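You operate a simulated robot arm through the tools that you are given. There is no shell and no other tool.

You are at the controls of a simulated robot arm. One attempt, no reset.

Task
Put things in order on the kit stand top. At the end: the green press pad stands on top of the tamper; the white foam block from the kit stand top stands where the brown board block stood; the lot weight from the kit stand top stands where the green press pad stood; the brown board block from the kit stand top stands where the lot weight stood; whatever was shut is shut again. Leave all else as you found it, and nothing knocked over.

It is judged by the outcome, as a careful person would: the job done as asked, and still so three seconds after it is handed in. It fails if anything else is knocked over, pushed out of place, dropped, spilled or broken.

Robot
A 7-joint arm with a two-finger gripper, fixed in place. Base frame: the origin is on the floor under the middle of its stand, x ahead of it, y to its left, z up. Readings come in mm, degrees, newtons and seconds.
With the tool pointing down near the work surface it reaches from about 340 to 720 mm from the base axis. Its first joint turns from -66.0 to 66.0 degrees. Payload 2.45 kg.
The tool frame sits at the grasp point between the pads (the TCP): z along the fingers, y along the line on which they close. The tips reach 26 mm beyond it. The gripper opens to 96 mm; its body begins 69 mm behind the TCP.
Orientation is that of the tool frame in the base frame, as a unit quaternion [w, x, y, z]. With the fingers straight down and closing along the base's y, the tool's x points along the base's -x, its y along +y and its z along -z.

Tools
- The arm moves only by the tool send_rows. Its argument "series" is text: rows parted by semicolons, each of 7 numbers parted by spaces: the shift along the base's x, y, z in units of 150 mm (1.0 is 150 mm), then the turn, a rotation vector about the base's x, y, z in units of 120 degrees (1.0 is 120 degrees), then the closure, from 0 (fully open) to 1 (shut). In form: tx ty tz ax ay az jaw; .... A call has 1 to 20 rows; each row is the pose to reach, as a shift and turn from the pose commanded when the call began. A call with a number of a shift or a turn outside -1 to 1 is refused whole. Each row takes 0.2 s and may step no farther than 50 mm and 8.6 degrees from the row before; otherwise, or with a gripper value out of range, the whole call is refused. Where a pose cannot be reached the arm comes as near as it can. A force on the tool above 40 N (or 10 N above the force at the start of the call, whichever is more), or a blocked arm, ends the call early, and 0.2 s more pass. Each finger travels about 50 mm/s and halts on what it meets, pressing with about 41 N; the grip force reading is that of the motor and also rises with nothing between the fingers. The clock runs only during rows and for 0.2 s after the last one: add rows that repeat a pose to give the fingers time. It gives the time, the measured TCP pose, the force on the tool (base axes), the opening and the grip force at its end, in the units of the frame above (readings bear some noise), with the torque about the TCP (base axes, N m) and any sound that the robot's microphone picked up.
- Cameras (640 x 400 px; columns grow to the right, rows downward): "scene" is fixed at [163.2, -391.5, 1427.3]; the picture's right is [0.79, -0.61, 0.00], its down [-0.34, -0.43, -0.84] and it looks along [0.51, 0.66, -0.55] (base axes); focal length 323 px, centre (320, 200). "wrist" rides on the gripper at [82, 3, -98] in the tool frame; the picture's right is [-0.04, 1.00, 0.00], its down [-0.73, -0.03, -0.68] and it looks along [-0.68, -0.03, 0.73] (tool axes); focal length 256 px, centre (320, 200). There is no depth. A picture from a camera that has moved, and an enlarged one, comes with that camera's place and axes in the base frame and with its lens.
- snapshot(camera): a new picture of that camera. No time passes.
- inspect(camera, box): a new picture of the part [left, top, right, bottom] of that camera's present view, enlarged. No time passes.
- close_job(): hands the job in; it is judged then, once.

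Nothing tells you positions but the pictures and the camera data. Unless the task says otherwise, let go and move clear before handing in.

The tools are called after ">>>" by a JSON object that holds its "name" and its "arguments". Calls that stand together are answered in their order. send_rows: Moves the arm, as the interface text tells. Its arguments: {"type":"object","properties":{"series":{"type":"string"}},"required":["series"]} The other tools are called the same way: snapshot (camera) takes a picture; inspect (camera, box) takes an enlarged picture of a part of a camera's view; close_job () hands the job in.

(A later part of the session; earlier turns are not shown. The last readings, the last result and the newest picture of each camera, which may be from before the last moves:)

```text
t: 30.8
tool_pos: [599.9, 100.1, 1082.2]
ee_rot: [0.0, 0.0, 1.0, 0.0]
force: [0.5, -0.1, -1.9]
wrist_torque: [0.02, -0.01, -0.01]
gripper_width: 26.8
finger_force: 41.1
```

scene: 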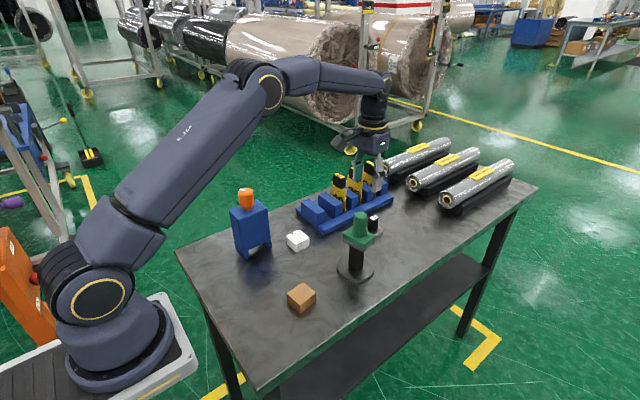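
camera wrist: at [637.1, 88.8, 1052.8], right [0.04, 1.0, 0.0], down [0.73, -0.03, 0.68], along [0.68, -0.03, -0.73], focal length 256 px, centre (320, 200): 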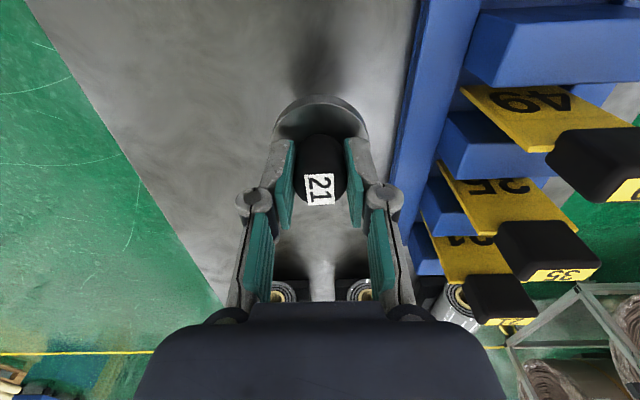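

The weight is up clear at (600, 100, 1082). Now I'll carry it toward the pad's old spot, turning the gripper 90° so the jaws run parallel to the blue box face.

>>> {"name": "send_rows", "arguments": {"series": "-0.09 0.014 0 0 0 0.0682 1; -0.18 0.027 0 0 0 0.1364 1; -0.27 0.041 0 0 0 0.2045 1; -0.36 0.054 0 0 0 0.2727 1; -0.45 0.068 0 0 0 0.3409 1; -0.54 0.081 0 0 0 0.4091 1; -0.63 0.095 0 0 0 0.4773 1; -0.72 0.108 0 0 0 0.5455 1; -0.81 0.122 0 0 0 0.6136 1; -0.9 0.135 0 0 0 0.6818 1; -1.0 0.15 0 0 0 0.75 1; -1.0 0.15 0 0 0 0.75 1"}}

>>> {"name": "snapshot", "arguments": {"camera": "wrist"}}

>>> {"name": "snapshot", "arguments": {"camera": "scene"}}

```text
t: 33.4
tool_pos: [451.8, 122.4, 1081.3]
ee_rot: [0.0, 0.708, -0.707, 0.001]
force: [0.5, 0.4, -2.6]
wrist_torque: [-0.03, 0.02, 0.01]
gripper_width: 26.9
finger_force: 40.5
```

```text
taken
camera wrist: at [449.1, 41.0, 1179.6], right [-1.0, 0.04, 0.0], down [0.03, 0.73, 0.68], along [0.03, 0.68, -0.73], focal length 256 px, centre (320, 200)
```

wrist: 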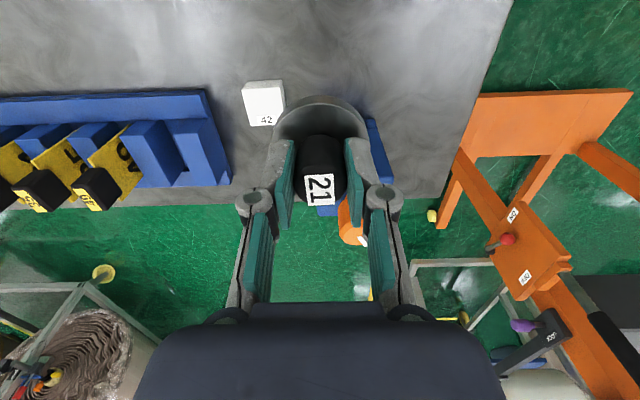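

```text
taken
```

scene: 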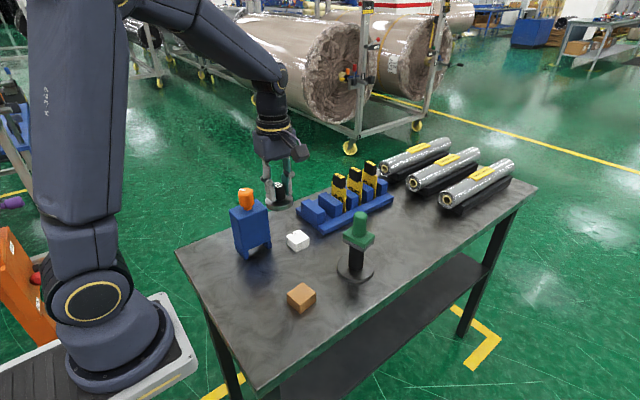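

I'm next to the target. I'll move over the pad's original place (401, 124.5) and go partway down.

>>> {"name": "send_rows", "arguments": {"series": "-0.17 0.007 0 0 0 0 1; -0.335 0.014 0 0 0 0 1; -0.335 0.014 -0.2 0 0 0 1; -0.335 0.014 -0.4 0 0 0 1; -0.335 0.014 -0.6 0 0 0 1; -0.335 0.014 -0.8 0 0 0 1; -0.335 0.014 -0.93 0 0 0 1; -0.335 0.014 -0.93 0 0 0 1"}}

>>> {"name": "snapshot", "arguments": {"camera": "wrist"}}

>>> {"name": "inspect", "arguments": {"camera": "scene", "box": [200, 150, 340, 320]}}

```text
t: 35.2
tool_pos: [401.0, 124.1, 941.3]
ee_rot: [0.001, -0.707, 0.707, 0.0]
force: [-0.2, 0.7, -3.0]
wrist_torque: [-0.01, 0.0, 0.0]
gripper_width: 27.0
finger_force: 40.8
```

```text
taken
camera wrist: at [398.3, 42.7, 1039.3], right [-1.0, 0.04, 0.0], down [0.03, 0.73, 0.68], along [0.03, 0.68, -0.73], focal length 256 px, centre (320, 200)
```

wrist: 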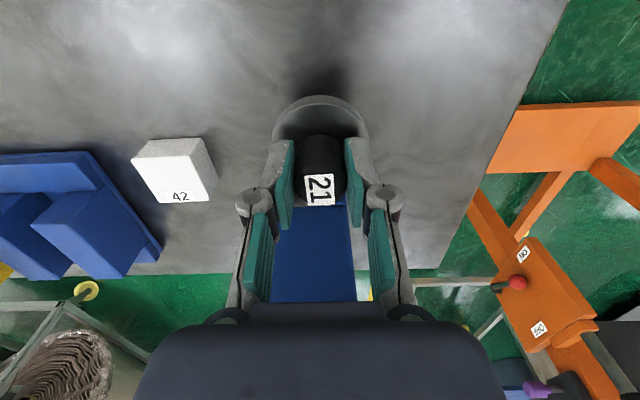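

```text
2.35 times, centred on (270, 235) of scene
camera zoom: at [163.2, -391.5, 1427.3], right [0.79, -0.61, 0.0], down [-0.34, -0.43, -0.84], along [0.51, 0.66, -0.55], focal length 759 px, centre (438, 118)
```

zoom: 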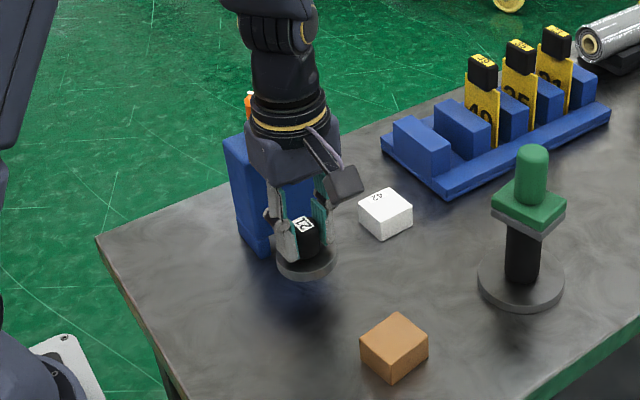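

>>> {"name": "send_rows", "arguments": {"series": "0 0 -0.1 0 0 0 1; 0 0 -0.19 0 0 0 1; 0 0 -0.25 0 0 0 1; 0 0 -0.275 0 0 0 1; 0 0 -0.275 0 0 0 1"}}

```text
t: 36.4
tool_pos: [401.3, 123.6, 900.6]
ee_rot: [0.0, -0.707, 0.708, 0.0]
force: [-0.4, 0.1, -2.0]
wrist_torque: [0.0, 0.03, -0.03]
gripper_width: 26.9
finger_force: 40.8
```

The weight hasn't touched down yet. I'll lower it about 1 mm per row.

>>> {"name": "send_rows", "arguments": {"series": "0 0 -0.007 0 0 0 1; 0 0 -0.014 0 0 0 1; 0 0 -0.02 0 0 0 1; 0 0 -0.02 0 0 0 1"}}

```text
t: 37.4
tool_pos: [401.6, 123.0, 898.2]
ee_rot: [0.0, 0.707, -0.707, 0.001]
force: [0.2, -0.7, -2.7]
wrist_torque: [0.0, -0.01, -0.02]
gripper_width: 27.2
finger_force: 41.2
```

>>> {"name": "send_rows", "arguments": {"series": "0 0 -0.006 0 0 0 1; 0 0 -0.006 0 0 0 1"}}

```text
t: 38.0
tool_pos: [401.1, 123.9, 896.3]
ee_rot: [0.0, 0.708, -0.707, 0.0]
force: [0.6, -0.2, -2.4]
wrist_torque: [-0.01, 0.0, 0.0]
gripper_width: 27.0
finger_force: 41.0
```

>>> {"name": "send_rows", "arguments": {"series": "0 0 -0.006 0 0 0 1; 0 0 -0.006 0 0 0 1"}}

```text
t: 38.6
tool_pos: [401.3, 124.6, 897.1]
ee_rot: [0.0, 0.707, -0.707, 0.001]
force: [-3.9, -1.2, 18.7]
wrist_torque: [0.01, 0.17, -0.05]
gripper_width: 27.0
finger_force: 40.9
```

It has touched down. I'll ease the push slightly and open gently.

>>> {"name": "send_rows", "arguments": {"series": "0 0 0.003 0 0 0 1; 0 0 0.004 0 0 0 0.75; 0 0 0.004 0 0 0 0.71; 0 0 0.004 0 0 0 0.68; 0 0 0.004 0 0 0 0.6; 0 0 0.004 0 0 0 0.5; 0 0 0.004 0 0 0 0.42; 0 0 0.004 0 0 0 0.42"}}

>>> {"name": "snapshot", "arguments": {"camera": "wrist"}}

>>> {"name": "inspect", "arguments": {"camera": "scene", "box": [200, 150, 340, 320]}}

```text
t: 40.4
tool_pos: [400.8, 125.5, 896.3]
ee_rot: [0.001, -0.707, 0.707, 0.0]
force: [-0.5, 0.2, 0.7]
wrist_torque: [-0.01, 0.05, 0.02]
gripper_width: 55.8
finger_force: 0.2
```

```text
taken
camera wrist: at [398.6, 42.9, 995.1], right [-1.0, 0.04, 0.0], down [0.03, 0.73, 0.68], along [0.03, 0.68, -0.73], focal length 256 px, centre (320, 200)
```

wrist: 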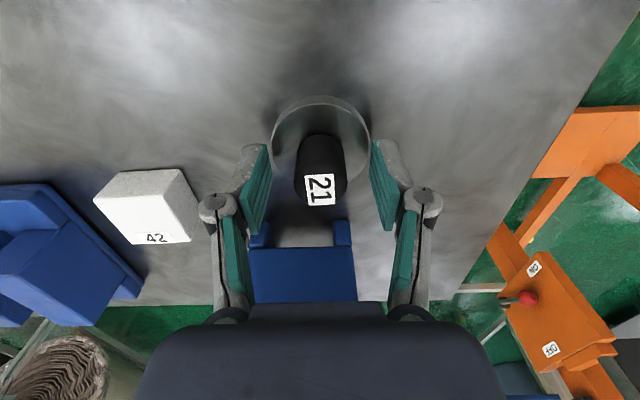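

```text
2.35 times, centred on (270, 235) of scene
camera zoom: at [163.2, -391.5, 1427.3], right [0.79, -0.61, 0.0], down [-0.34, -0.43, -0.84], along [0.51, 0.66, -0.55], focal length 759 px, centre (438, 118)
```

zoom: 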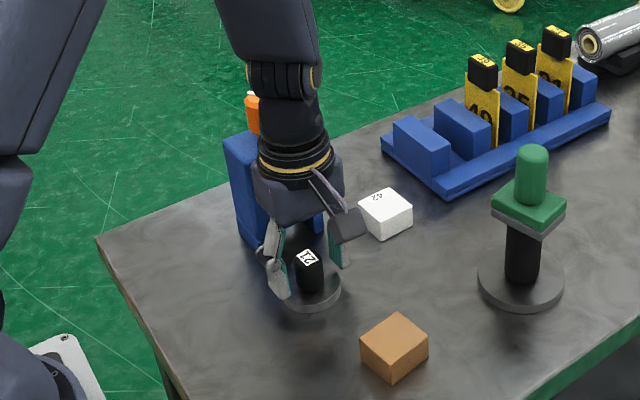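

The lot weight stands in place. I'll lift clear, then move over to view the brown block.

>>> {"name": "send_rows", "arguments": {"series": "0 0 0.05 0 0 0 0.42; 0 0 0.2 0 0 0 0.4; 0 0 0.4 0 0 0 0.3; 0 0 0.6 0 0 0 0.2; 0 0 0.8 0 0 0 0.1; 0 0 1.0 0 0 0 0; 0.05 -0.25 1.0 0 0 0 0; 0.1 -0.5 1.0 0 0 0 0; 0.12 -0.75 1.0 0 0 0 0; 0.12 -0.75 1.0 0 0 0 0"}}

>>> {"name": "snapshot", "arguments": {"camera": "wrist"}}

>>> {"name": "inspect", "arguments": {"camera": "wrist", "box": [240, 10, 400, 130]}}

>>> {"name": "inspect", "arguments": {"camera": "scene", "box": [220, 200, 340, 330]}}

```text
t: 42.6
tool_pos: [418.7, 11.6, 1046.7]
ee_rot: [-0.001, 0.708, -0.707, 0.0]
force: [-0.9, 0.1, 0.5]
wrist_torque: [0.01, -0.01, -0.02]
gripper_width: 95.7
finger_force: 0.1
```

```text
taken
camera wrist: at [416.1, -69.7, 1145.6], right [-1.0, 0.04, 0.0], down [0.03, 0.73, 0.68], along [0.03, 0.68, -0.73], focal length 256 px, centre (320, 200)
```

wrist: 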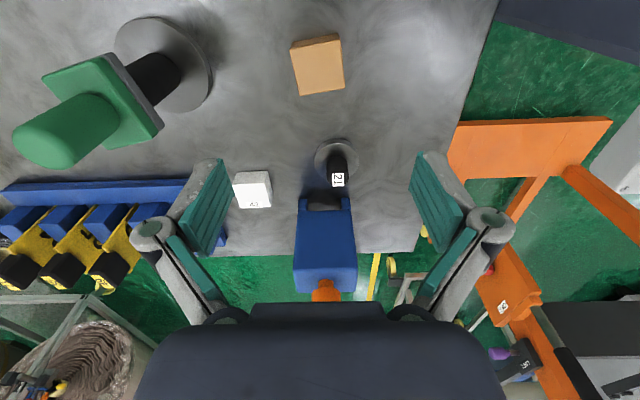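

```text
3.33 times, centred on (320, 70) of wrist
camera zoom: at [416.1, -69.7, 1145.6], right [-1.0, 0.04, 0.0], down [0.03, 0.73, 0.68], along [0.03, 0.68, -0.73], focal length 853 px, centre (320, 633)
```

zoom: 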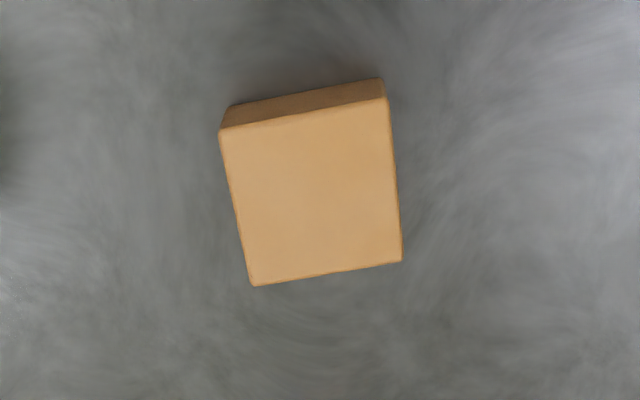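

```text
3.08 times, centred on (280, 265) of scene
camera zoom: at [163.2, -391.5, 1427.3], right [0.79, -0.61, 0.0], down [-0.34, -0.43, -0.84], along [0.51, 0.66, -0.55], focal length 993 px, centre (443, 0)
```

zoom: 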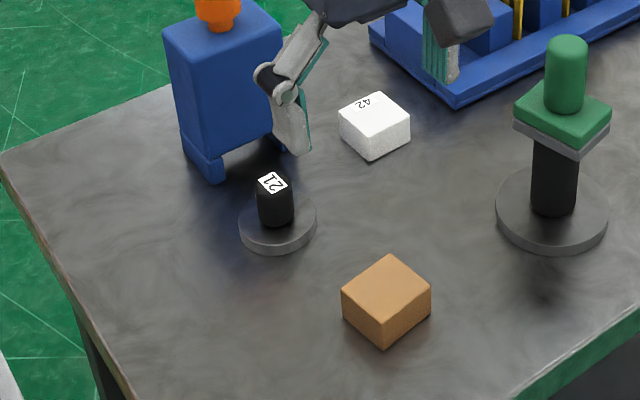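

The brown block's centre is at about (420.5, 6), turned about 7°, roughly 46 × 43 mm with its top near z 879. I'll turn the gripper to match (closing along y plus 7°) directly above it.

>>> {"name": "send_rows", "arguments": {"series": "0.01 -0.039 0 0 0 -0.069 0.1; 0.01 -0.039 0 0 0 -0.138 0.2; 0.01 -0.039 0 0 0 -0.207 0.25; 0.01 -0.039 0 0 0 -0.276 0.25; 0.01 -0.039 0 0 0 -0.345 0.25; 0.01 -0.039 0 0 0 -0.414 0.25; 0.01 -0.039 0 0 0 -0.483 0.25; 0.01 -0.039 0 0 0 -0.552 0.25; 0.01 -0.039 0 0 0 -0.621 0.25; 0.01 -0.039 0 0 0 -0.69 0.25; 0.01 -0.039 -0.2 0 0 -0.69 0.25; 0.01 -0.039 -0.4 0 0 -0.69 0.25; 0.01 -0.039 -0.4 0 0 -0.69 0.25"}}

>>> {"name": "snapshot", "arguments": {"camera": "wrist"}}

>>> {"name": "inspect", "arguments": {"camera": "wrist", "box": [240, 30, 400, 150]}}

```text
t: 45.4
tool_pos: [419.7, 6.4, 986.4]
ee_rot: [0.001, -0.063, 0.998, 0.0]
force: [1.0, -0.5, 0.8]
wrist_torque: [0.02, 0.03, 0.01]
gripper_width: 71.8
finger_force: 0.0
```

```text
taken
camera wrist: at [339.4, -0.6, 1084.7], right [-0.09, 1.0, 0.0], down [0.73, 0.06, 0.68], along [0.68, 0.06, -0.73], focal length 256 px, centre (320, 200)
```

wrist: 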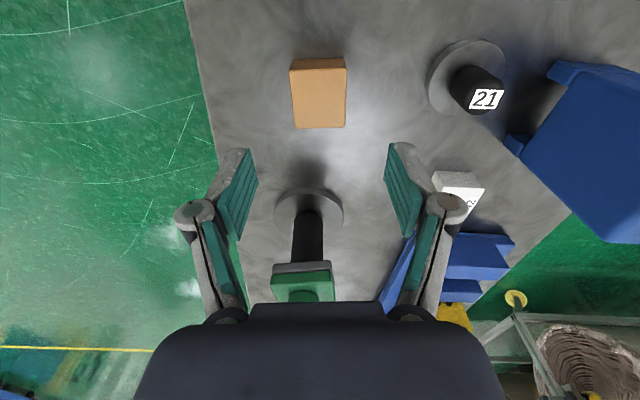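

```text
3.33 times, centred on (320, 90) of wrist
camera zoom: at [339.4, -0.6, 1084.7], right [-0.09, 1.0, 0.0], down [0.73, 0.06, 0.68], along [0.68, 0.06, -0.73], focal length 853 px, centre (320, 567)
```

zoom: 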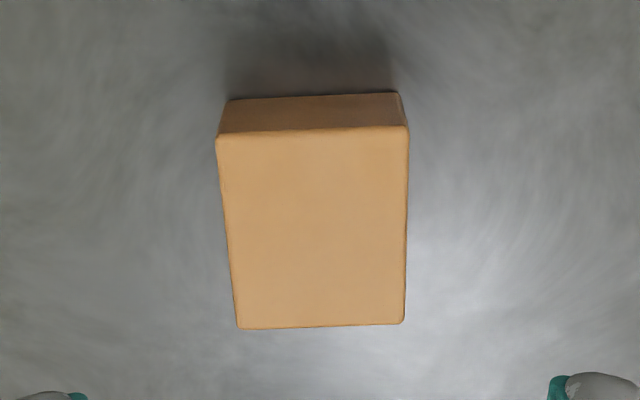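

The gripper is aligned squarely over the brown block. I'll descend to grip height.

>>> {"name": "send_rows", "arguments": {"series": "0 0 -0.2 0 0 0 0.25; 0 0 -0.4 0 0 0 0.25; 0 0 -0.55 0 0 0 0.25; 0 0 -0.64 0 0 0 0.25; 0 0 -0.69 0 0 0 0.25; 0 0 -0.69 0 0 0 0.25"}}

>>> {"name": "snapshot", "arguments": {"camera": "wrist"}}

>>> {"name": "inspect", "arguments": {"camera": "scene", "box": [220, 200, 340, 330]}}

```text
t: 46.8
tool_pos: [420.1, 6.1, 882.6]
ee_rot: [0.0, -0.064, 0.998, 0.001]
force: [-0.4, -0.4, -1.0]
wrist_torque: [0.0, -0.02, 0.02]
gripper_width: 72.1
finger_force: 0.0
```

```text
taken
camera wrist: at [339.9, -0.5, 981.6], right [-0.09, 1.0, 0.0], down [0.73, 0.06, 0.68], along [0.68, 0.06, -0.73], focal length 256 px, centre (320, 200)
```

wrist: 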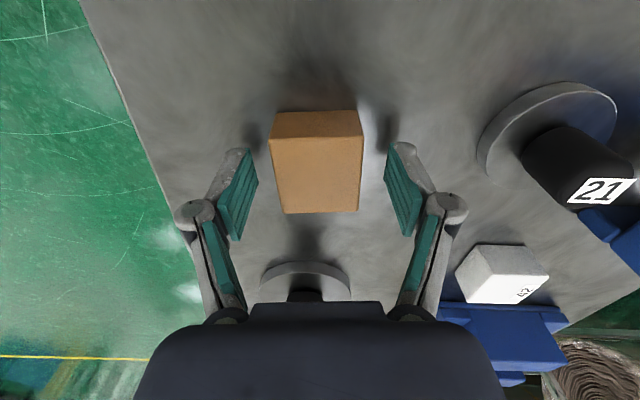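

```text
3.08 times, centred on (280, 265) of scene
camera zoom: at [163.2, -391.5, 1427.3], right [0.79, -0.61, 0.0], down [-0.34, -0.43, -0.84], along [0.51, 0.66, -0.55], focal length 993 px, centre (443, 0)
```

zoom: 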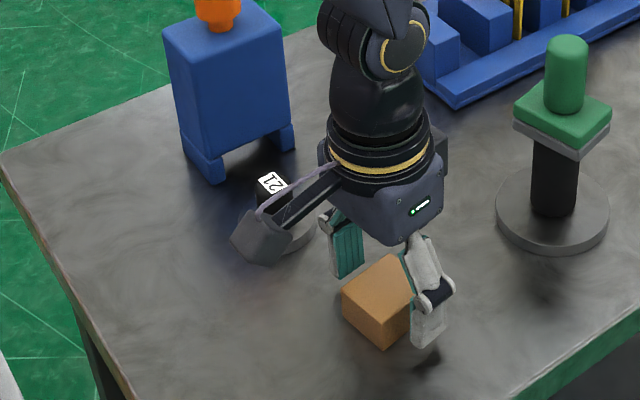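

The block is nicely between the pads with a clear margin to the lot weight. I'll close on it.

>>> {"name": "send_rows", "arguments": {"series": "0 0 0 0 0 0 0.4; 0 0 0 0 0 0 0.5; 0 0 0 0 0 0 0.6; 0 0 0 0 0 0 1; 0 0 0 0 0 0 1; 0 0 0 0 0 0 1"}}

>>> {"name": "snapshot", "arguments": {"camera": "wrist"}}

```text
t: 48.2
tool_pos: [419.7, 6.7, 883.0]
ee_rot: [0.0, -0.062, 0.998, 0.0]
force: [0.1, 0.6, 4.6]
wrist_torque: [-0.05, 0.02, -0.02]
gripper_width: 42.4
finger_force: 40.9
```

```text
taken
camera wrist: at [339.9, -0.5, 981.8], right [-0.09, 1.0, 0.0], down [0.73, 0.06, 0.68], along [0.68, 0.06, -0.73], focal length 256 px, centre (320, 200)
```

wrist: 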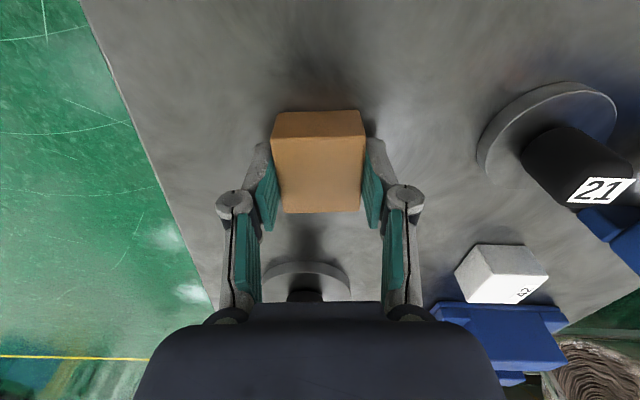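

The block is gripped at 42 mm. I'll lift it straight up.

>>> {"name": "send_rows", "arguments": {"series": "0 0 0.04 0 0 0 1; 0 0 0.15 0 0 0 1; 0 0 0.32 0 0 0 1; 0 0 0.5 0 0 0 1; 0 0 0.75 0 0 0 1; 0 0 1.0 0 0 0 1; 0 0 1.0 0 0 0 1"}}

>>> {"name": "snapshot", "arguments": {"camera": "wrist"}}

```text
t: 49.8
tool_pos: [421.6, 6.7, 1032.1]
ee_rot: [0.0, -0.063, 0.998, 0.0]
force: [0.6, -0.6, -1.2]
wrist_torque: [0.0, -0.01, 0.0]
gripper_width: 42.9
finger_force: 41.0
```

```text
taken
camera wrist: at [340.1, -0.8, 1131.0], right [-0.09, 1.0, 0.0], down [0.73, 0.06, 0.68], along [0.68, 0.06, -0.73], focal length 256 px, centre (320, 200)
```

wrist: 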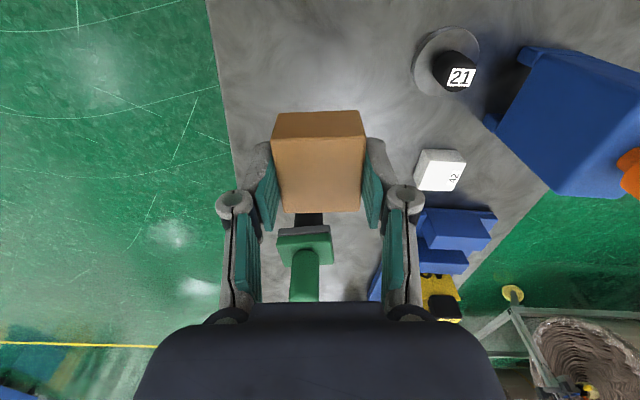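

It's held well. I'll go up and around the stack on the +y side toward the lot weight's old spot.

>>> {"name": "send_rows", "arguments": {"series": "0.02 0.17 0.12 0 0 0 1; 0.04 0.34 0.24 0 0 0 1; 0.07 0.5 0.35 0 0 0 1; 0.3 0.54 0.35 0 0 0 1; 0.55 0.58 0.35 0 0 0 1; 0.8 0.62 0.35 0 0 0 1; 1.0 0.65 0.35 0 0 0 1; 1.0 0.65 0.35 0 0 0 1"}}

>>> {"name": "snapshot", "arguments": {"camera": "scene"}}

```text
t: 51.6
tool_pos: [571.4, 104.5, 1083.4]
ee_rot: [0.0, -0.062, 0.998, 0.0]
force: [-0.4, 0.2, -0.1]
wrist_torque: [-0.01, 0.02, -0.04]
gripper_width: 42.7
finger_force: 40.9
```

```text
taken
```

scene: 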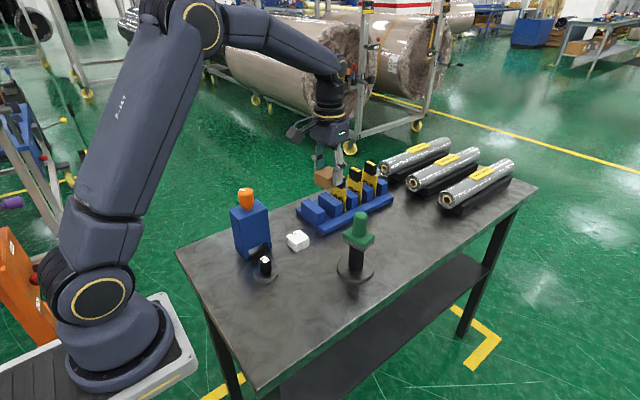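

The way is clear. I'll come down toward the lot weight's original place (718, 85).

>>> {"name": "send_rows", "arguments": {"series": "0.2 -0.03 -0.12 0 0 0 1; 0.4 -0.055 -0.25 0 0 0 1; 0.6 -0.08 -0.37 0 0 0 1; 0.79 -0.107 -0.49 0 0 0 1; 0.88 -0.12 -0.65 0 0 0 1; 0.96 -0.127 -0.8 0 0 0 1; 0.977 -0.127 -0.893 0 0 0 1; 0.977 -0.127 -0.893 0 0 0 1"}}

>>> {"name": "snapshot", "arguments": {"camera": "wrist"}}

>>> {"name": "inspect", "arguments": {"camera": "scene", "box": [320, 130, 440, 280]}}

```text
t: 53.4
tool_pos: [717.4, 84.6, 949.9]
ee_rot: [0.0, -0.063, 0.998, 0.0]
force: [0.7, 0.4, -1.0]
wrist_torque: [-0.02, -0.02, 0.02]
gripper_width: 42.6
finger_force: 40.4
```

```text
taken
camera wrist: at [636.8, 78.2, 1049.6], right [-0.09, 1.0, 0.0], down [0.73, 0.06, 0.68], along [0.68, 0.06, -0.73], focal length 256 px, centre (320, 200)
```

wrist: 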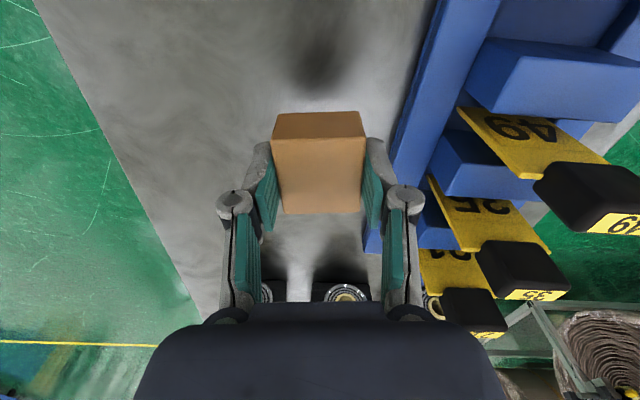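

```text
2.67 times, centred on (380, 205) of scene
camera zoom: at [163.2, -391.5, 1427.3], right [0.79, -0.61, 0.0], down [-0.34, -0.43, -0.84], along [0.51, 0.66, -0.55], focal length 861 px, centre (160, 187)
```

zoom: 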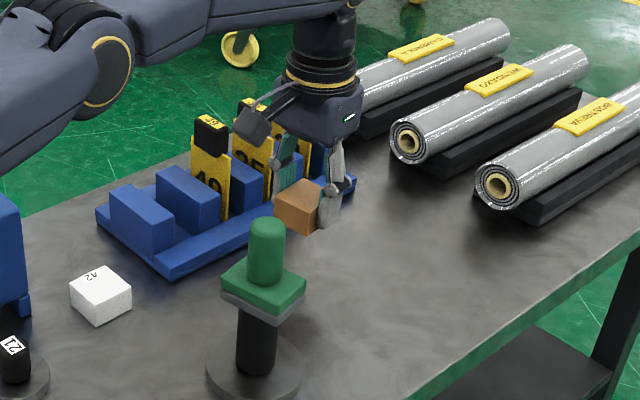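

I'm aligned over the spot. I'll lower to just above contact.

>>> {"name": "send_rows", "arguments": {"series": "0 0 -0.12 0 0 0 1; 0 0 -0.24 0 0 0 1; 0 0 -0.34 0 0 0 1; 0 0 -0.4 0 0 0 1; 0 0 -0.425 0 0 0 1; 0 0 -0.425 0 0 0 1"}}

```text
t: 54.8
tool_pos: [716.2, 84.4, 887.5]
ee_rot: [0.0, -0.063, 0.998, 0.0]
force: [0.1, -1.0, -0.6]
wrist_torque: [0.0, -0.03, 0.03]
gripper_width: 42.7
finger_force: 41.2
```

>>> {"name": "send_rows", "arguments": {"series": "0.003 0.002 -0.01 0 0 0 1; 0.003 0.002 -0.018 0 0 0 1; 0.003 0.002 -0.024 0 0 0 1; 0.003 0.002 -0.024 0 0 0 1"}}

```text
t: 55.8
tool_pos: [717.6, 85.5, 883.2]
ee_rot: [0.0, -0.063, 0.998, -0.001]
force: [0.0, -0.1, 0.4]
wrist_torque: [-0.03, -0.04, -0.01]
gripper_width: 42.8
finger_force: 41.2
```

>>> {"name": "send_rows", "arguments": {"series": "0 0 -0.006 0 0 0 1; 0 0 -0.006 0 0 0 1"}}

```text
t: 56.4
tool_pos: [717.9, 84.4, 882.5]
ee_rot: [0.0, -0.064, 0.998, -0.001]
force: [0.3, -0.4, 0.1]
wrist_torque: [0.0, -0.03, 0.01]
gripper_width: 43.0
finger_force: 40.8
```

>>> {"name": "send_rows", "arguments": {"series": "0 0 -0.006 0 0 0 1; 0 0 -0.006 0 0 0 1"}}

>>> {"name": "inspect", "arguments": {"camera": "scene", "box": [340, 170, 420, 270]}}

```text
t: 57.0
tool_pos: [717.5, 85.3, 883.9]
ee_rot: [0.001, -0.063, 0.998, 0.001]
force: [-0.5, -0.3, 4.7]
wrist_torque: [-0.06, 0.07, -0.01]
gripper_width: 42.8
finger_force: 41.2
```

```text
4.00 times, centred on (380, 220) of scene
camera zoom: at [163.1, -391.5, 1427.4], right [0.79, -0.61, 0.0], down [-0.34, -0.43, -0.84], along [0.51, 0.66, -0.55], focal length 1291 px, centre (80, 120)
```

zoom: 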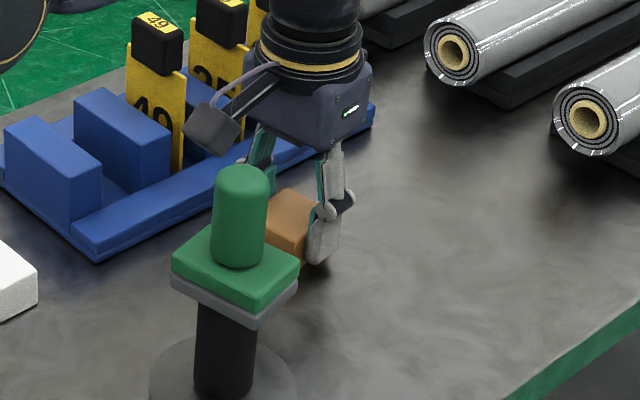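

I have contact at about 5 N. I'll open gently.

>>> {"name": "send_rows", "arguments": {"series": "0 0 0 0 0 0 0.58; 0 0 0 0 0 0 0.55; 0 0 0 0 0 0 0.52; 0 0 0 0 0 0 0.47; 0 0 0 0 0 0 0.4; 0 0 0 0 0 0 0.32; 0 0 0 0 0 0 0.32"}}

>>> {"name": "snapshot", "arguments": {"camera": "wrist"}}

```text
t: 58.6
tool_pos: [716.7, 84.2, 883.7]
ee_rot: [0.0, -0.063, 0.998, -0.001]
force: [-0.1, -0.2, -0.2]
wrist_torque: [0.01, 0.03, -0.02]
gripper_width: 65.4
finger_force: 0.1
```

```text
taken
camera wrist: at [636.6, 77.9, 981.0], right [-0.09, 1.0, 0.0], down [0.73, 0.06, 0.68], along [0.68, 0.06, -0.73], focal length 256 px, centre (320, 200)
```

wrist: 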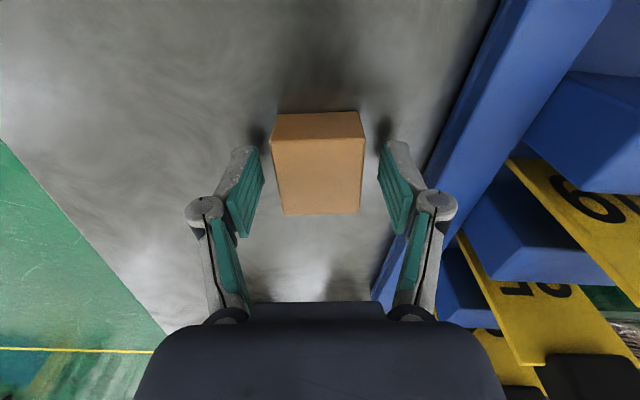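

The brown block stands in place. I'll back up vertically, then in and over.

>>> {"name": "send_rows", "arguments": {"series": "0 0 0.05 0 0 0 0.32; 0 0 0.18 0 0 0 0.32; 0 0 0.33 0 0 0 0.32; 0 0 0.45 0 0 0 0.32; -0.12 0.02 0.6 0 0 0 0.32; -0.3 0.05 0.78 0 0 0 0.32; -0.5 0.08 0.95 0 0 0 0.32; -0.5 0.08 0.95 0 0 0 0.32"}}

>>> {"name": "snapshot", "arguments": {"camera": "wrist"}}

>>> {"name": "snapshot", "arguments": {"camera": "scene"}}

```text
t: 60.4
tool_pos: [641.4, 95.5, 1024.8]
ee_rot: [0.0, -0.062, 0.998, 0.0]
force: [0.6, 0.2, -0.4]
wrist_torque: [-0.01, 0.0, -0.01]
gripper_width: 65.2
finger_force: 0.0
```

```text
taken
camera wrist: at [560.4, 89.9, 1123.2], right [-0.09, 1.0, 0.0], down [0.73, 0.06, 0.68], along [0.68, 0.06, -0.73], focal length 256 px, centre (320, 200)
```

wrist: 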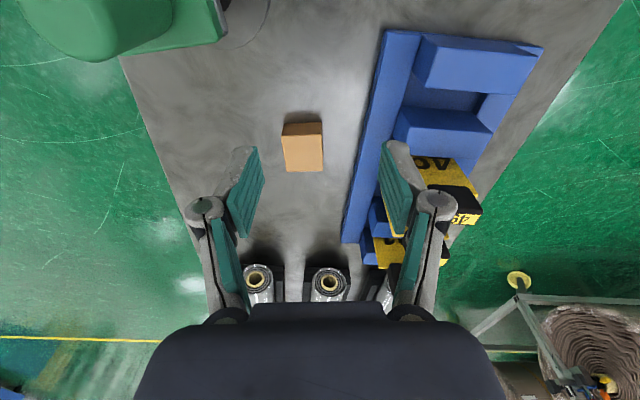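

```text
taken
```

scene: 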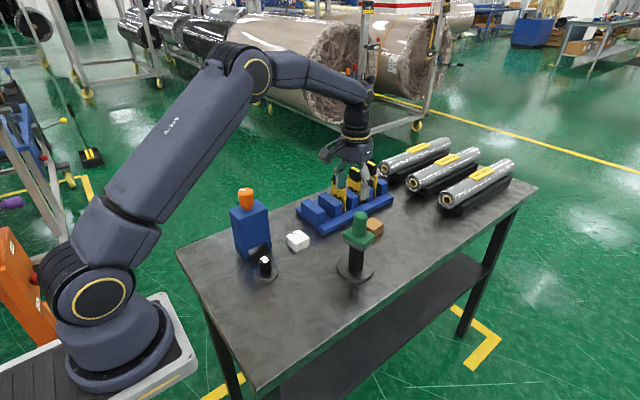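

The brown block is placed and the stack is untouched. Next I'll move to the white block, turning the gripper so that it closes along x and the camera stays away from the blue box.

>>> {"name": "send_rows", "arguments": {"series": "-0.03 0.03 0.13 0 0 0.069 0.32; -0.08 0.06 0.26 0 0 0.138 0.32; -0.17 0.09 0.3 0 0 0.207 0.32; -0.27 0.12 0.3 0 0 0.276 0.32; -0.37 0.15 0.3 0 0 0.345 0.32; -0.47 0.17 0.3 0 0 0.414 0.32; -0.57 0.19 0.3 0 0 0.483 0.32; -0.67 0.21 0.3 0 0 0.552 0.32; -0.75 0.22 0.3 0 0 0.621 0.32; -0.81 0.23 0.3 0 0 0.69 0.32; -0.81 0.23 0.3 0 0 0.69 0.32"}}

>>> {"name": "snapshot", "arguments": {"camera": "wrist"}}

>>> {"name": "inspect", "arguments": {"camera": "wrist", "box": [240, 50, 400, 170]}}

>>> {"name": "inspect", "arguments": {"camera": "scene", "box": [260, 200, 340, 280]}}

```text
t: 62.8
tool_pos: [521.3, 130.7, 1070.8]
ee_rot: [0.0, 0.708, -0.706, 0.001]
force: [-0.3, 0.7, 0.4]
wrist_torque: [-0.06, -0.02, 0.0]
gripper_width: 65.2
finger_force: 0.0
```

```text
taken
camera wrist: at [518.1, 49.7, 1168.7], right [-1.0, 0.04, 0.0], down [0.03, 0.73, 0.68], along [0.03, 0.68, -0.73], focal length 256 px, centre (320, 200)
```

wrist: 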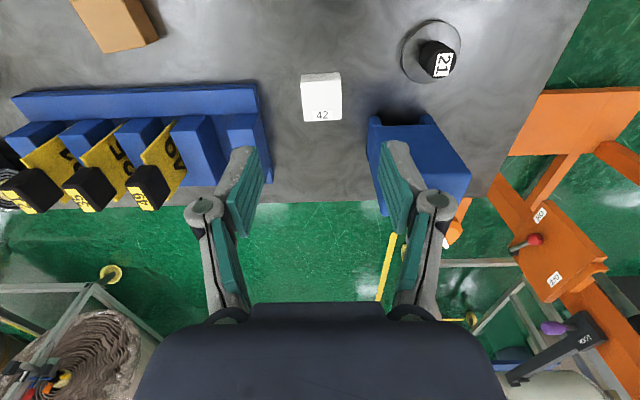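

```text
3.33 times, centred on (320, 110) of wrist
camera zoom: at [518.1, 49.7, 1168.7], right [-1.0, 0.04, 0.0], down [0.03, 0.73, 0.68], along [0.03, 0.68, -0.73], focal length 853 px, centre (320, 500)
```

zoom: 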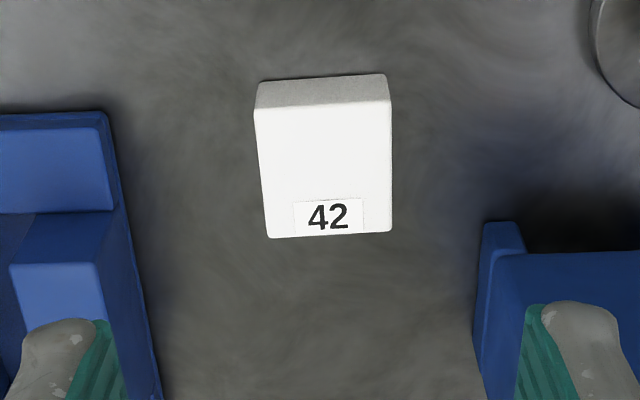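

```text
5.00 times, centred on (300, 240) of scene
camera zoom: at [163.2, -391.5, 1427.3], right [0.79, -0.61, 0.0], down [-0.34, -0.43, -0.84], along [0.51, 0.66, -0.55], focal length 1614 px, centre (420, 0)
```

zoom: 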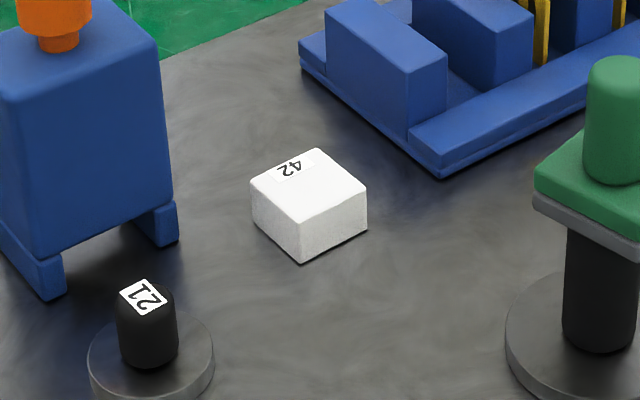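

The white block's centre is at about (521, 168), turned about 1.5°, with its top near z 877. I'll move over it and partway down between the blue box and the rack.

>>> {"name": "send_rows", "arguments": {"series": "0 0.12 0 0 0 0.012 0.32; 0.001 0.249 0 0 0 0.012 0.32; 0.001 0.249 -0.2 0 0 0.012 0.32; 0.001 0.249 -0.4 0 0 0.012 0.32; 0.001 0.249 -0.6 0 0 0.012 0.32; 0.001 0.249 -0.8 0 0 0.012 0.32; 0.001 0.249 -0.8 0 0 0.012 0.32"}}

>>> {"name": "snapshot", "arguments": {"camera": "wrist"}}

>>> {"name": "inspect", "arguments": {"camera": "scene", "box": [220, 120, 380, 290]}}

```text
t: 64.4
tool_pos: [520.7, 168.1, 948.9]
ee_rot: [0.0, 0.716, -0.698, 0.0]
force: [0.1, 0.1, -0.1]
wrist_torque: [0.04, 0.01, 0.01]
gripper_width: 65.4
finger_force: 0.0
```

```text
taken
camera wrist: at [520.2, 87.0, 1047.5], right [-1.0, 0.02, 0.0], down [0.01, 0.73, 0.68], along [0.01, 0.68, -0.73], focal length 256 px, centre (320, 200)
```

wrist: 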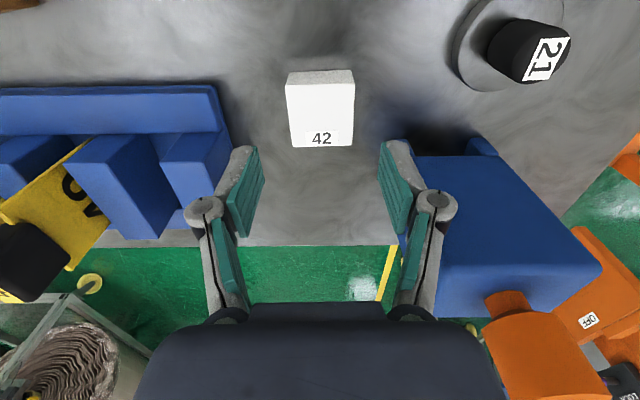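

```text
2.35 times, centred on (300, 205) of scene
camera zoom: at [163.2, -391.5, 1427.3], right [0.79, -0.61, 0.0], down [-0.34, -0.43, -0.84], along [0.51, 0.66, -0.55], focal length 759 px, centre (367, 188)
```

zoom: 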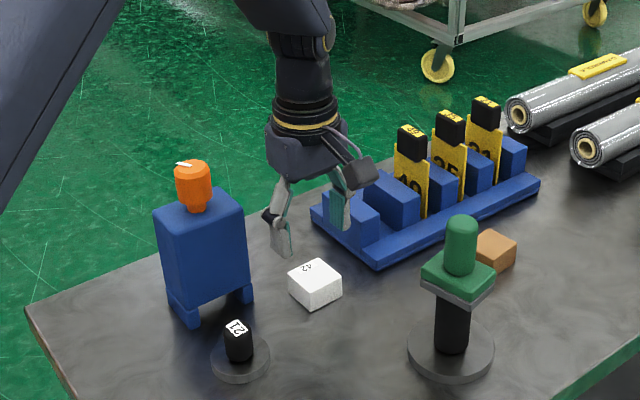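

I'm aligned over the white block with clearance on both sides. I'll descend to grip height.

>>> {"name": "send_rows", "arguments": {"series": "0 -0.005 -0.15 0 0 0 0.32; 0 -0.007 -0.28 0 0 0 0.32; 0 -0.007 -0.38 0 0 0 0.32; 0 -0.007 -0.45 0 0 0 0.32; 0 -0.007 -0.45 0 0 0 0.32"}}

>>> {"name": "snapshot", "arguments": {"camera": "wrist"}}

>>> {"name": "inspect", "arguments": {"camera": "scene", "box": [240, 170, 340, 280]}}

```text
t: 65.6
tool_pos: [521.3, 167.0, 882.1]
ee_rot: [-0.001, 0.716, -0.698, 0.0]
force: [0.1, -0.4, 0.7]
wrist_torque: [0.0, 0.0, 0.0]
gripper_width: 65.1
finger_force: 0.0
```

```text
taken
camera wrist: at [520.8, 85.8, 980.6], right [-1.0, 0.01, 0.0], down [0.01, 0.73, 0.68], along [0.01, 0.68, -0.73], focal length 256 px, centre (320, 200)
```

wrist: 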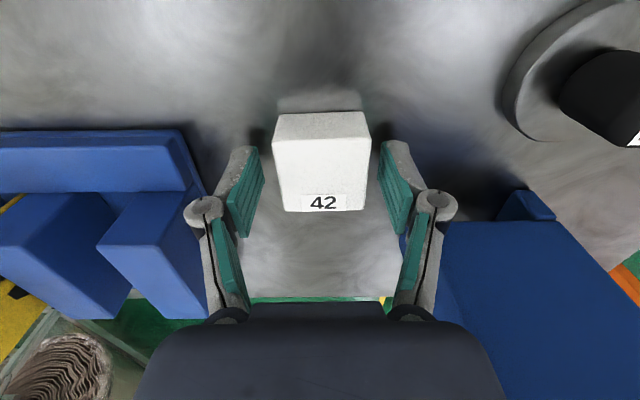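

```text
3.64 times, centred on (290, 225) of scene
camera zoom: at [163.2, -391.5, 1427.3], right [0.79, -0.61, 0.0], down [-0.34, -0.43, -0.84], along [0.51, 0.66, -0.55], focal length 1174 px, centre (429, 109)
```

zoom: 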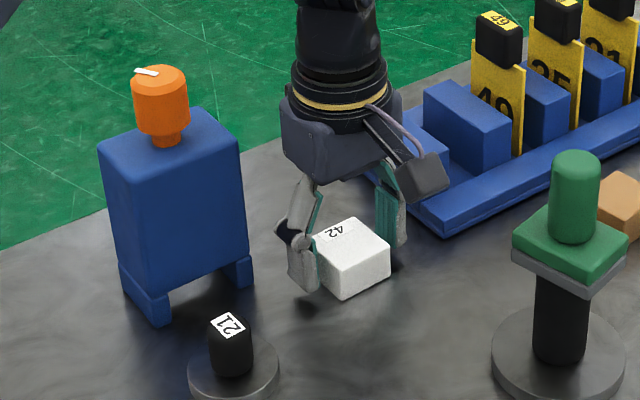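

The foam block is centred between the pads. I'll close on it.

>>> {"name": "send_rows", "arguments": {"series": "0 0 0 0 0 0 0.4; 0 0 0 0 0 0 0.48; 0 0 0 0 0 0 0.56; 0 0 0 0 0 0 0.7; 0 0 0 0 0 0 1; 0 0 0 0 0 0 1"}}

>>> {"name": "snapshot", "arguments": {"camera": "wrist"}}

```text
t: 67.0
tool_pos: [520.8, 167.1, 883.5]
ee_rot: [0.001, 0.716, -0.699, 0.001]
force: [-0.6, -0.6, 2.3]
wrist_torque: [-0.03, 0.03, 0.02]
gripper_width: 43.4
finger_force: 41.5
```

```text
taken
camera wrist: at [520.7, 85.8, 980.9], right [-1.0, 0.01, 0.0], down [0.01, 0.73, 0.68], along [0.01, 0.68, -0.73], focal length 256 px, centre (320, 200)
```

wrist: 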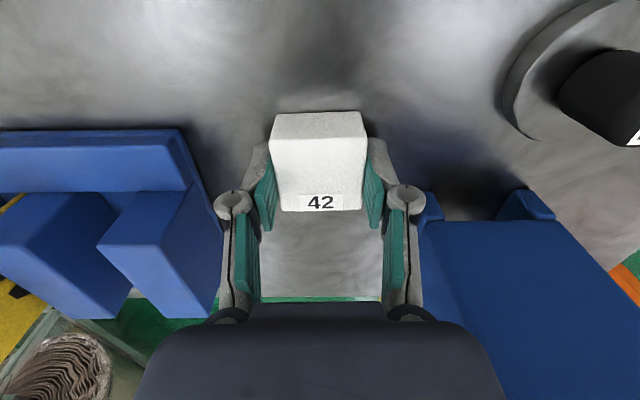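

I have it gripped. I'll lift it straight up.

>>> {"name": "send_rows", "arguments": {"series": "0 0 0.04 0 0 0 1; 0 0 0.15 0 0 0 1; 0 0 0.32 0 0 0 1; 0 0 0.5 0 0 0 1; 0 0 0.75 0 0 0 1; 0 0 1.0 0 0 0 1; 0 0 1.0 0 0 0 1"}}

>>> {"name": "snapshot", "arguments": {"camera": "wrist"}}

```text
t: 68.6
tool_pos: [521.0, 167.0, 1032.6]
ee_rot: [0.0, 0.716, -0.698, -0.001]
force: [0.2, 0.4, 0.2]
wrist_torque: [0.02, 0.05, 0.01]
gripper_width: 43.6
finger_force: 40.7
```

```text
taken
camera wrist: at [520.3, 85.9, 1131.5], right [-1.0, 0.01, 0.0], down [0.01, 0.73, 0.68], along [0.01, 0.68, -0.73], focal length 256 px, centre (320, 200)
```

wrist: 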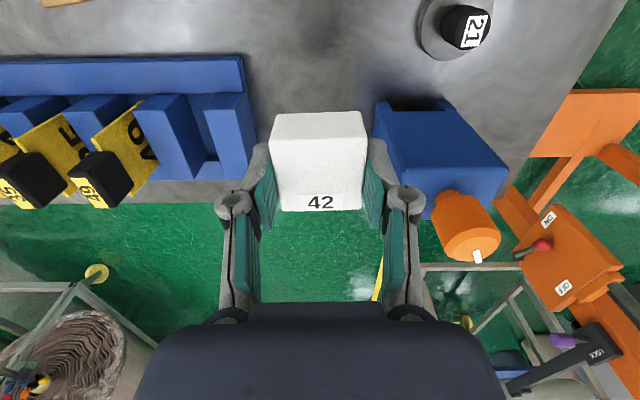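

It's held well. I'll carry it toward the brown block's original place, matching that block's slight turn on the way.

>>> {"name": "send_rows", "arguments": {"series": "-0.1 -0.18 0 0 0 0.01 1; -0.22 -0.38 0 0 0 0.02 1; -0.35 -0.58 0 0 0 0.03 1; -0.48 -0.78 0 0 0 0.04 1; -0.6 -0.95 0 0 0 0.047 1; -0.6 -0.95 0 0 0 0.047 1"}}

>>> {"name": "snapshot", "arguments": {"camera": "wrist"}}

>>> {"name": "snapshot", "arguments": {"camera": "scene"}}

```text
t: 70.0
tool_pos: [430.9, 24.2, 1032.8]
ee_rot: [0.0, 0.75, -0.662, 0.0]
force: [0.3, 0.0, -0.1]
wrist_torque: [0.0, 0.01, -0.03]
gripper_width: 43.5
finger_force: 40.7
```

```text
taken
camera wrist: at [438.4, -56.6, 1131.1], right [-1.0, -0.08, 0.0], down [-0.06, 0.73, 0.68], along [-0.06, 0.68, -0.73], focal length 256 px, centre (320, 200)
```

wrist: 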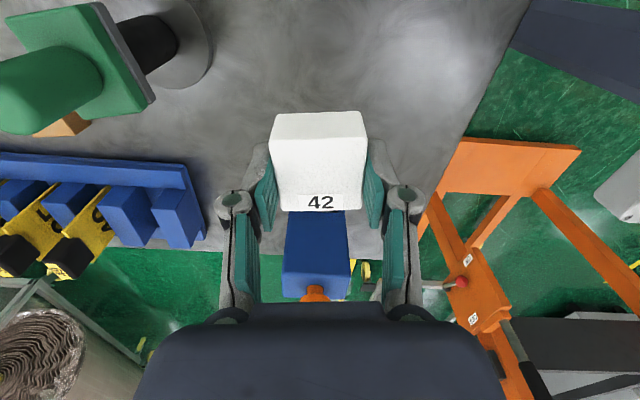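

```text
taken
```

scene: 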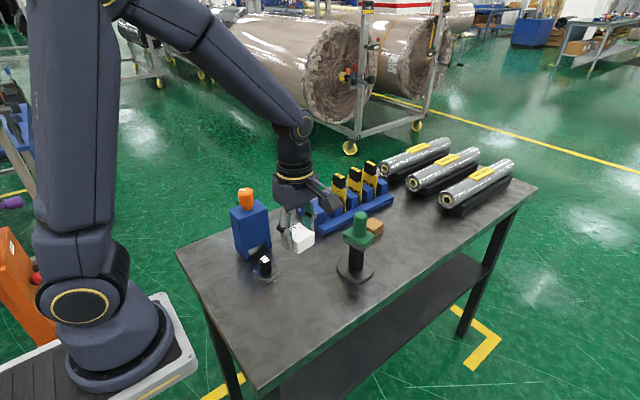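

I'm over the area. I'll make the final lateral adjustment to (420.3, 6.2), then lower to just above contact.

>>> {"name": "send_rows", "arguments": {"series": "-0.071 -0.122 0 0 0 0 1; -0.071 -0.122 -0.2 0 0 0 1; -0.071 -0.122 -0.4 0 0 0 1; -0.071 -0.122 -0.6 0 0 0 1; -0.071 -0.122 -0.78 0 0 0 1; -0.071 -0.122 -0.9 0 0 0 1; -0.071 -0.122 -0.965 0 0 0 1; -0.071 -0.122 -0.965 0 0 0 1"}}

>>> {"name": "inspect", "arguments": {"camera": "scene", "box": [220, 190, 340, 340]}}

>>> {"name": "snapshot", "arguments": {"camera": "wrist"}}

```text
t: 71.8
tool_pos: [419.7, 6.3, 887.3]
ee_rot: [0.0, 0.75, -0.662, 0.0]
force: [-0.2, -0.6, 0.6]
wrist_torque: [-0.02, 0.02, 0.0]
gripper_width: 43.9
finger_force: 40.9
```

```text
2.67 times, centred on (280, 265) of scene
camera zoom: at [163.2, -391.5, 1427.3], right [0.79, -0.61, 0.0], down [-0.34, -0.43, -0.84], along [0.51, 0.66, -0.55], focal length 861 px, centre (427, 27)
```

zoom: 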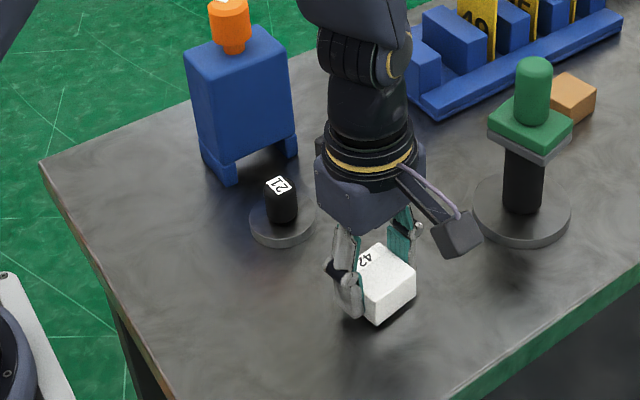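

```text
taken
camera wrist: at [427.3, -74.2, 985.9], right [-1.0, -0.08, 0.0], down [-0.06, 0.73, 0.68], along [-0.06, 0.68, -0.73], focal length 256 px, centre (320, 200)
```

wrist: 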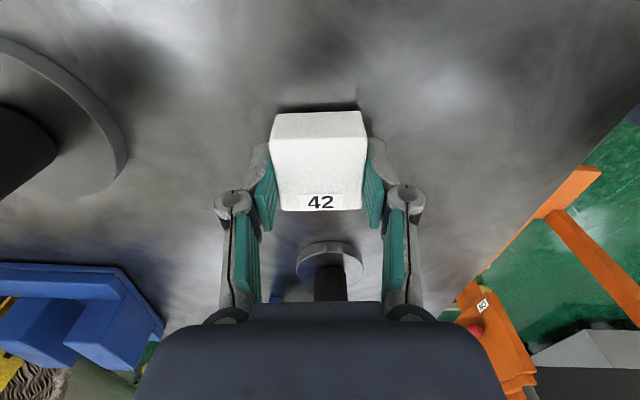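

>>> {"name": "send_rows", "arguments": {"series": "0 0 -0.008 0 0 0 1; 0 0 -0.016 0 0 0 1; 0 0 -0.024 0 0 0 1; 0 0 -0.024 0 0 0 1"}}

```text
t: 72.8
tool_pos: [421.4, 6.7, 884.8]
ee_rot: [0.0, 0.75, -0.662, 0.0]
force: [1.1, -0.1, 0.0]
wrist_torque: [0.02, 0.0, 0.01]
gripper_width: 43.8
finger_force: 41.2
```

>>> {"name": "send_rows", "arguments": {"series": "0 0 -0.006 0 0 0 1; 0 0 -0.006 0 0 0 1"}}

```text
t: 73.4
tool_pos: [420.4, 6.2, 881.9]
ee_rot: [0.001, 0.75, -0.662, 0.001]
force: [-0.3, 0.2, -0.8]
wrist_torque: [0.02, 0.01, -0.02]
gripper_width: 43.7
finger_force: 40.9
```

>>> {"name": "send_rows", "arguments": {"series": "0 0 -0.006 0 0 0 1; 0 0 -0.006 0 0 0 1"}}

```text
t: 74.0
tool_pos: [420.4, 6.2, 883.0]
ee_rot: [0.0, 0.749, -0.662, 0.0]
force: [-2.5, 0.2, 10.6]
wrist_torque: [0.01, 0.06, -0.03]
gripper_width: 43.7
finger_force: 40.5
```

The white block is in contact with the table. I'll ease slightly and open gently.

>>> {"name": "send_rows", "arguments": {"series": "0 0 0.002 0 0 0 0.57; 0 0 0.002 0 0 0 0.54; 0 0 0.002 0 0 0 0.51; 0 0 0.002 0 0 0 0.46; 0 0 0.002 0 0 0 0.38; 0 0 0.002 0 0 0 0.3; 0 0 0.002 0 0 0 0.3"}}

>>> {"name": "snapshot", "arguments": {"camera": "wrist"}}

```text
t: 75.6
tool_pos: [419.5, 5.9, 881.7]
ee_rot: [0.0, 0.749, -0.662, 0.0]
force: [0.3, 0.4, 0.6]
wrist_torque: [0.01, -0.01, 0.0]
gripper_width: 67.2
finger_force: 0.1
```

```text
taken
camera wrist: at [427.9, -74.4, 981.0], right [-1.0, -0.08, 0.0], down [-0.06, 0.73, 0.68], along [-0.06, 0.68, -0.73], focal length 256 px, centre (320, 200)
```

wrist: 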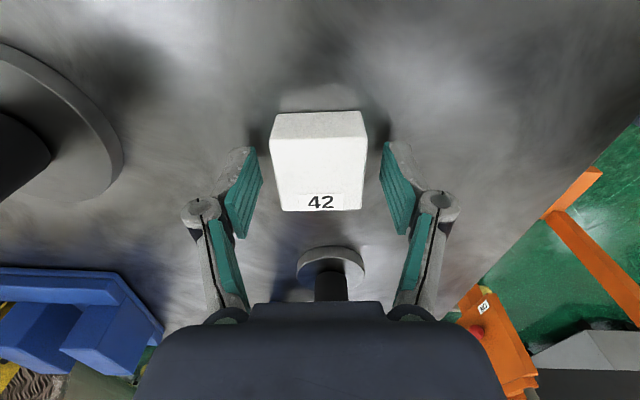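

It's released. I'll lift straight up and clear, then check everything.

>>> {"name": "send_rows", "arguments": {"series": "0 0 0.05 0 0 0 0.3; 0 0 0.2 0 0 0 0.3; 0 0 0.4 0 0 0 0.3; 0 0 0.65 0 0 0 0.2; 0 0 0.9 0 0 0 0.1; 0 0 1.0 0 0 0 0; -0.2 -0.1 1.0 0 0 0 0; -0.4 -0.25 1.0 0 0 0 0; -0.4 -0.25 1.0 0 0 0 0"}}

>>> {"name": "snapshot", "arguments": {"camera": "wrist"}}

>>> {"name": "snapshot", "arguments": {"camera": "scene"}}

>>> {"name": "inspect", "arguments": {"camera": "scene", "box": [220, 170, 400, 320]}}

```text
t: 77.6
tool_pos: [361.2, -30.6, 1032.6]
ee_rot: [0.0, 0.75, -0.662, 0.0]
force: [-0.5, -0.9, 0.8]
wrist_torque: [-0.03, 0.0, -0.01]
gripper_width: 95.9
finger_force: 0.0
```

```text
taken
camera wrist: at [368.0, -111.9, 1131.2], right [-1.0, -0.08, 0.0], down [-0.06, 0.73, 0.68], along [-0.06, 0.68, -0.73], focal length 256 px, centre (320, 200)
```

wrist: 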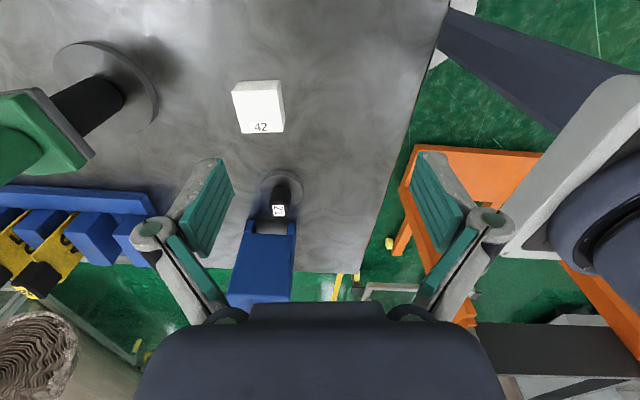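

```text
taken
```

scene: 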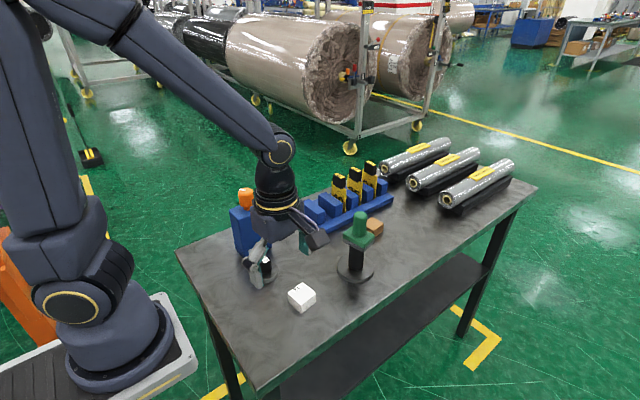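

```text
2.67 times, centred on (310, 245) of scene
camera zoom: at [163.2, -391.5, 1427.3], right [0.79, -0.61, 0.0], down [-0.34, -0.43, -0.84], along [0.51, 0.66, -0.55], focal length 861 px, centre (347, 80)
```

zoom: 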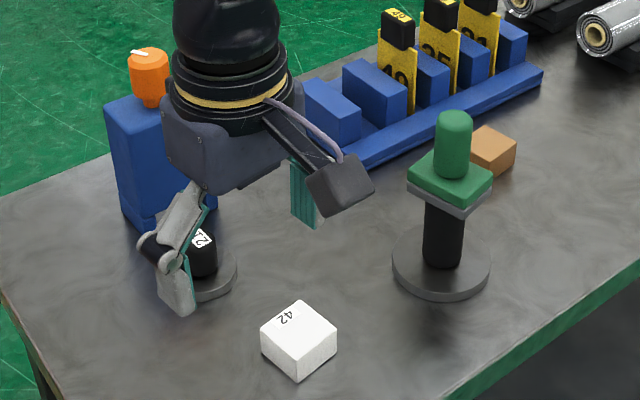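

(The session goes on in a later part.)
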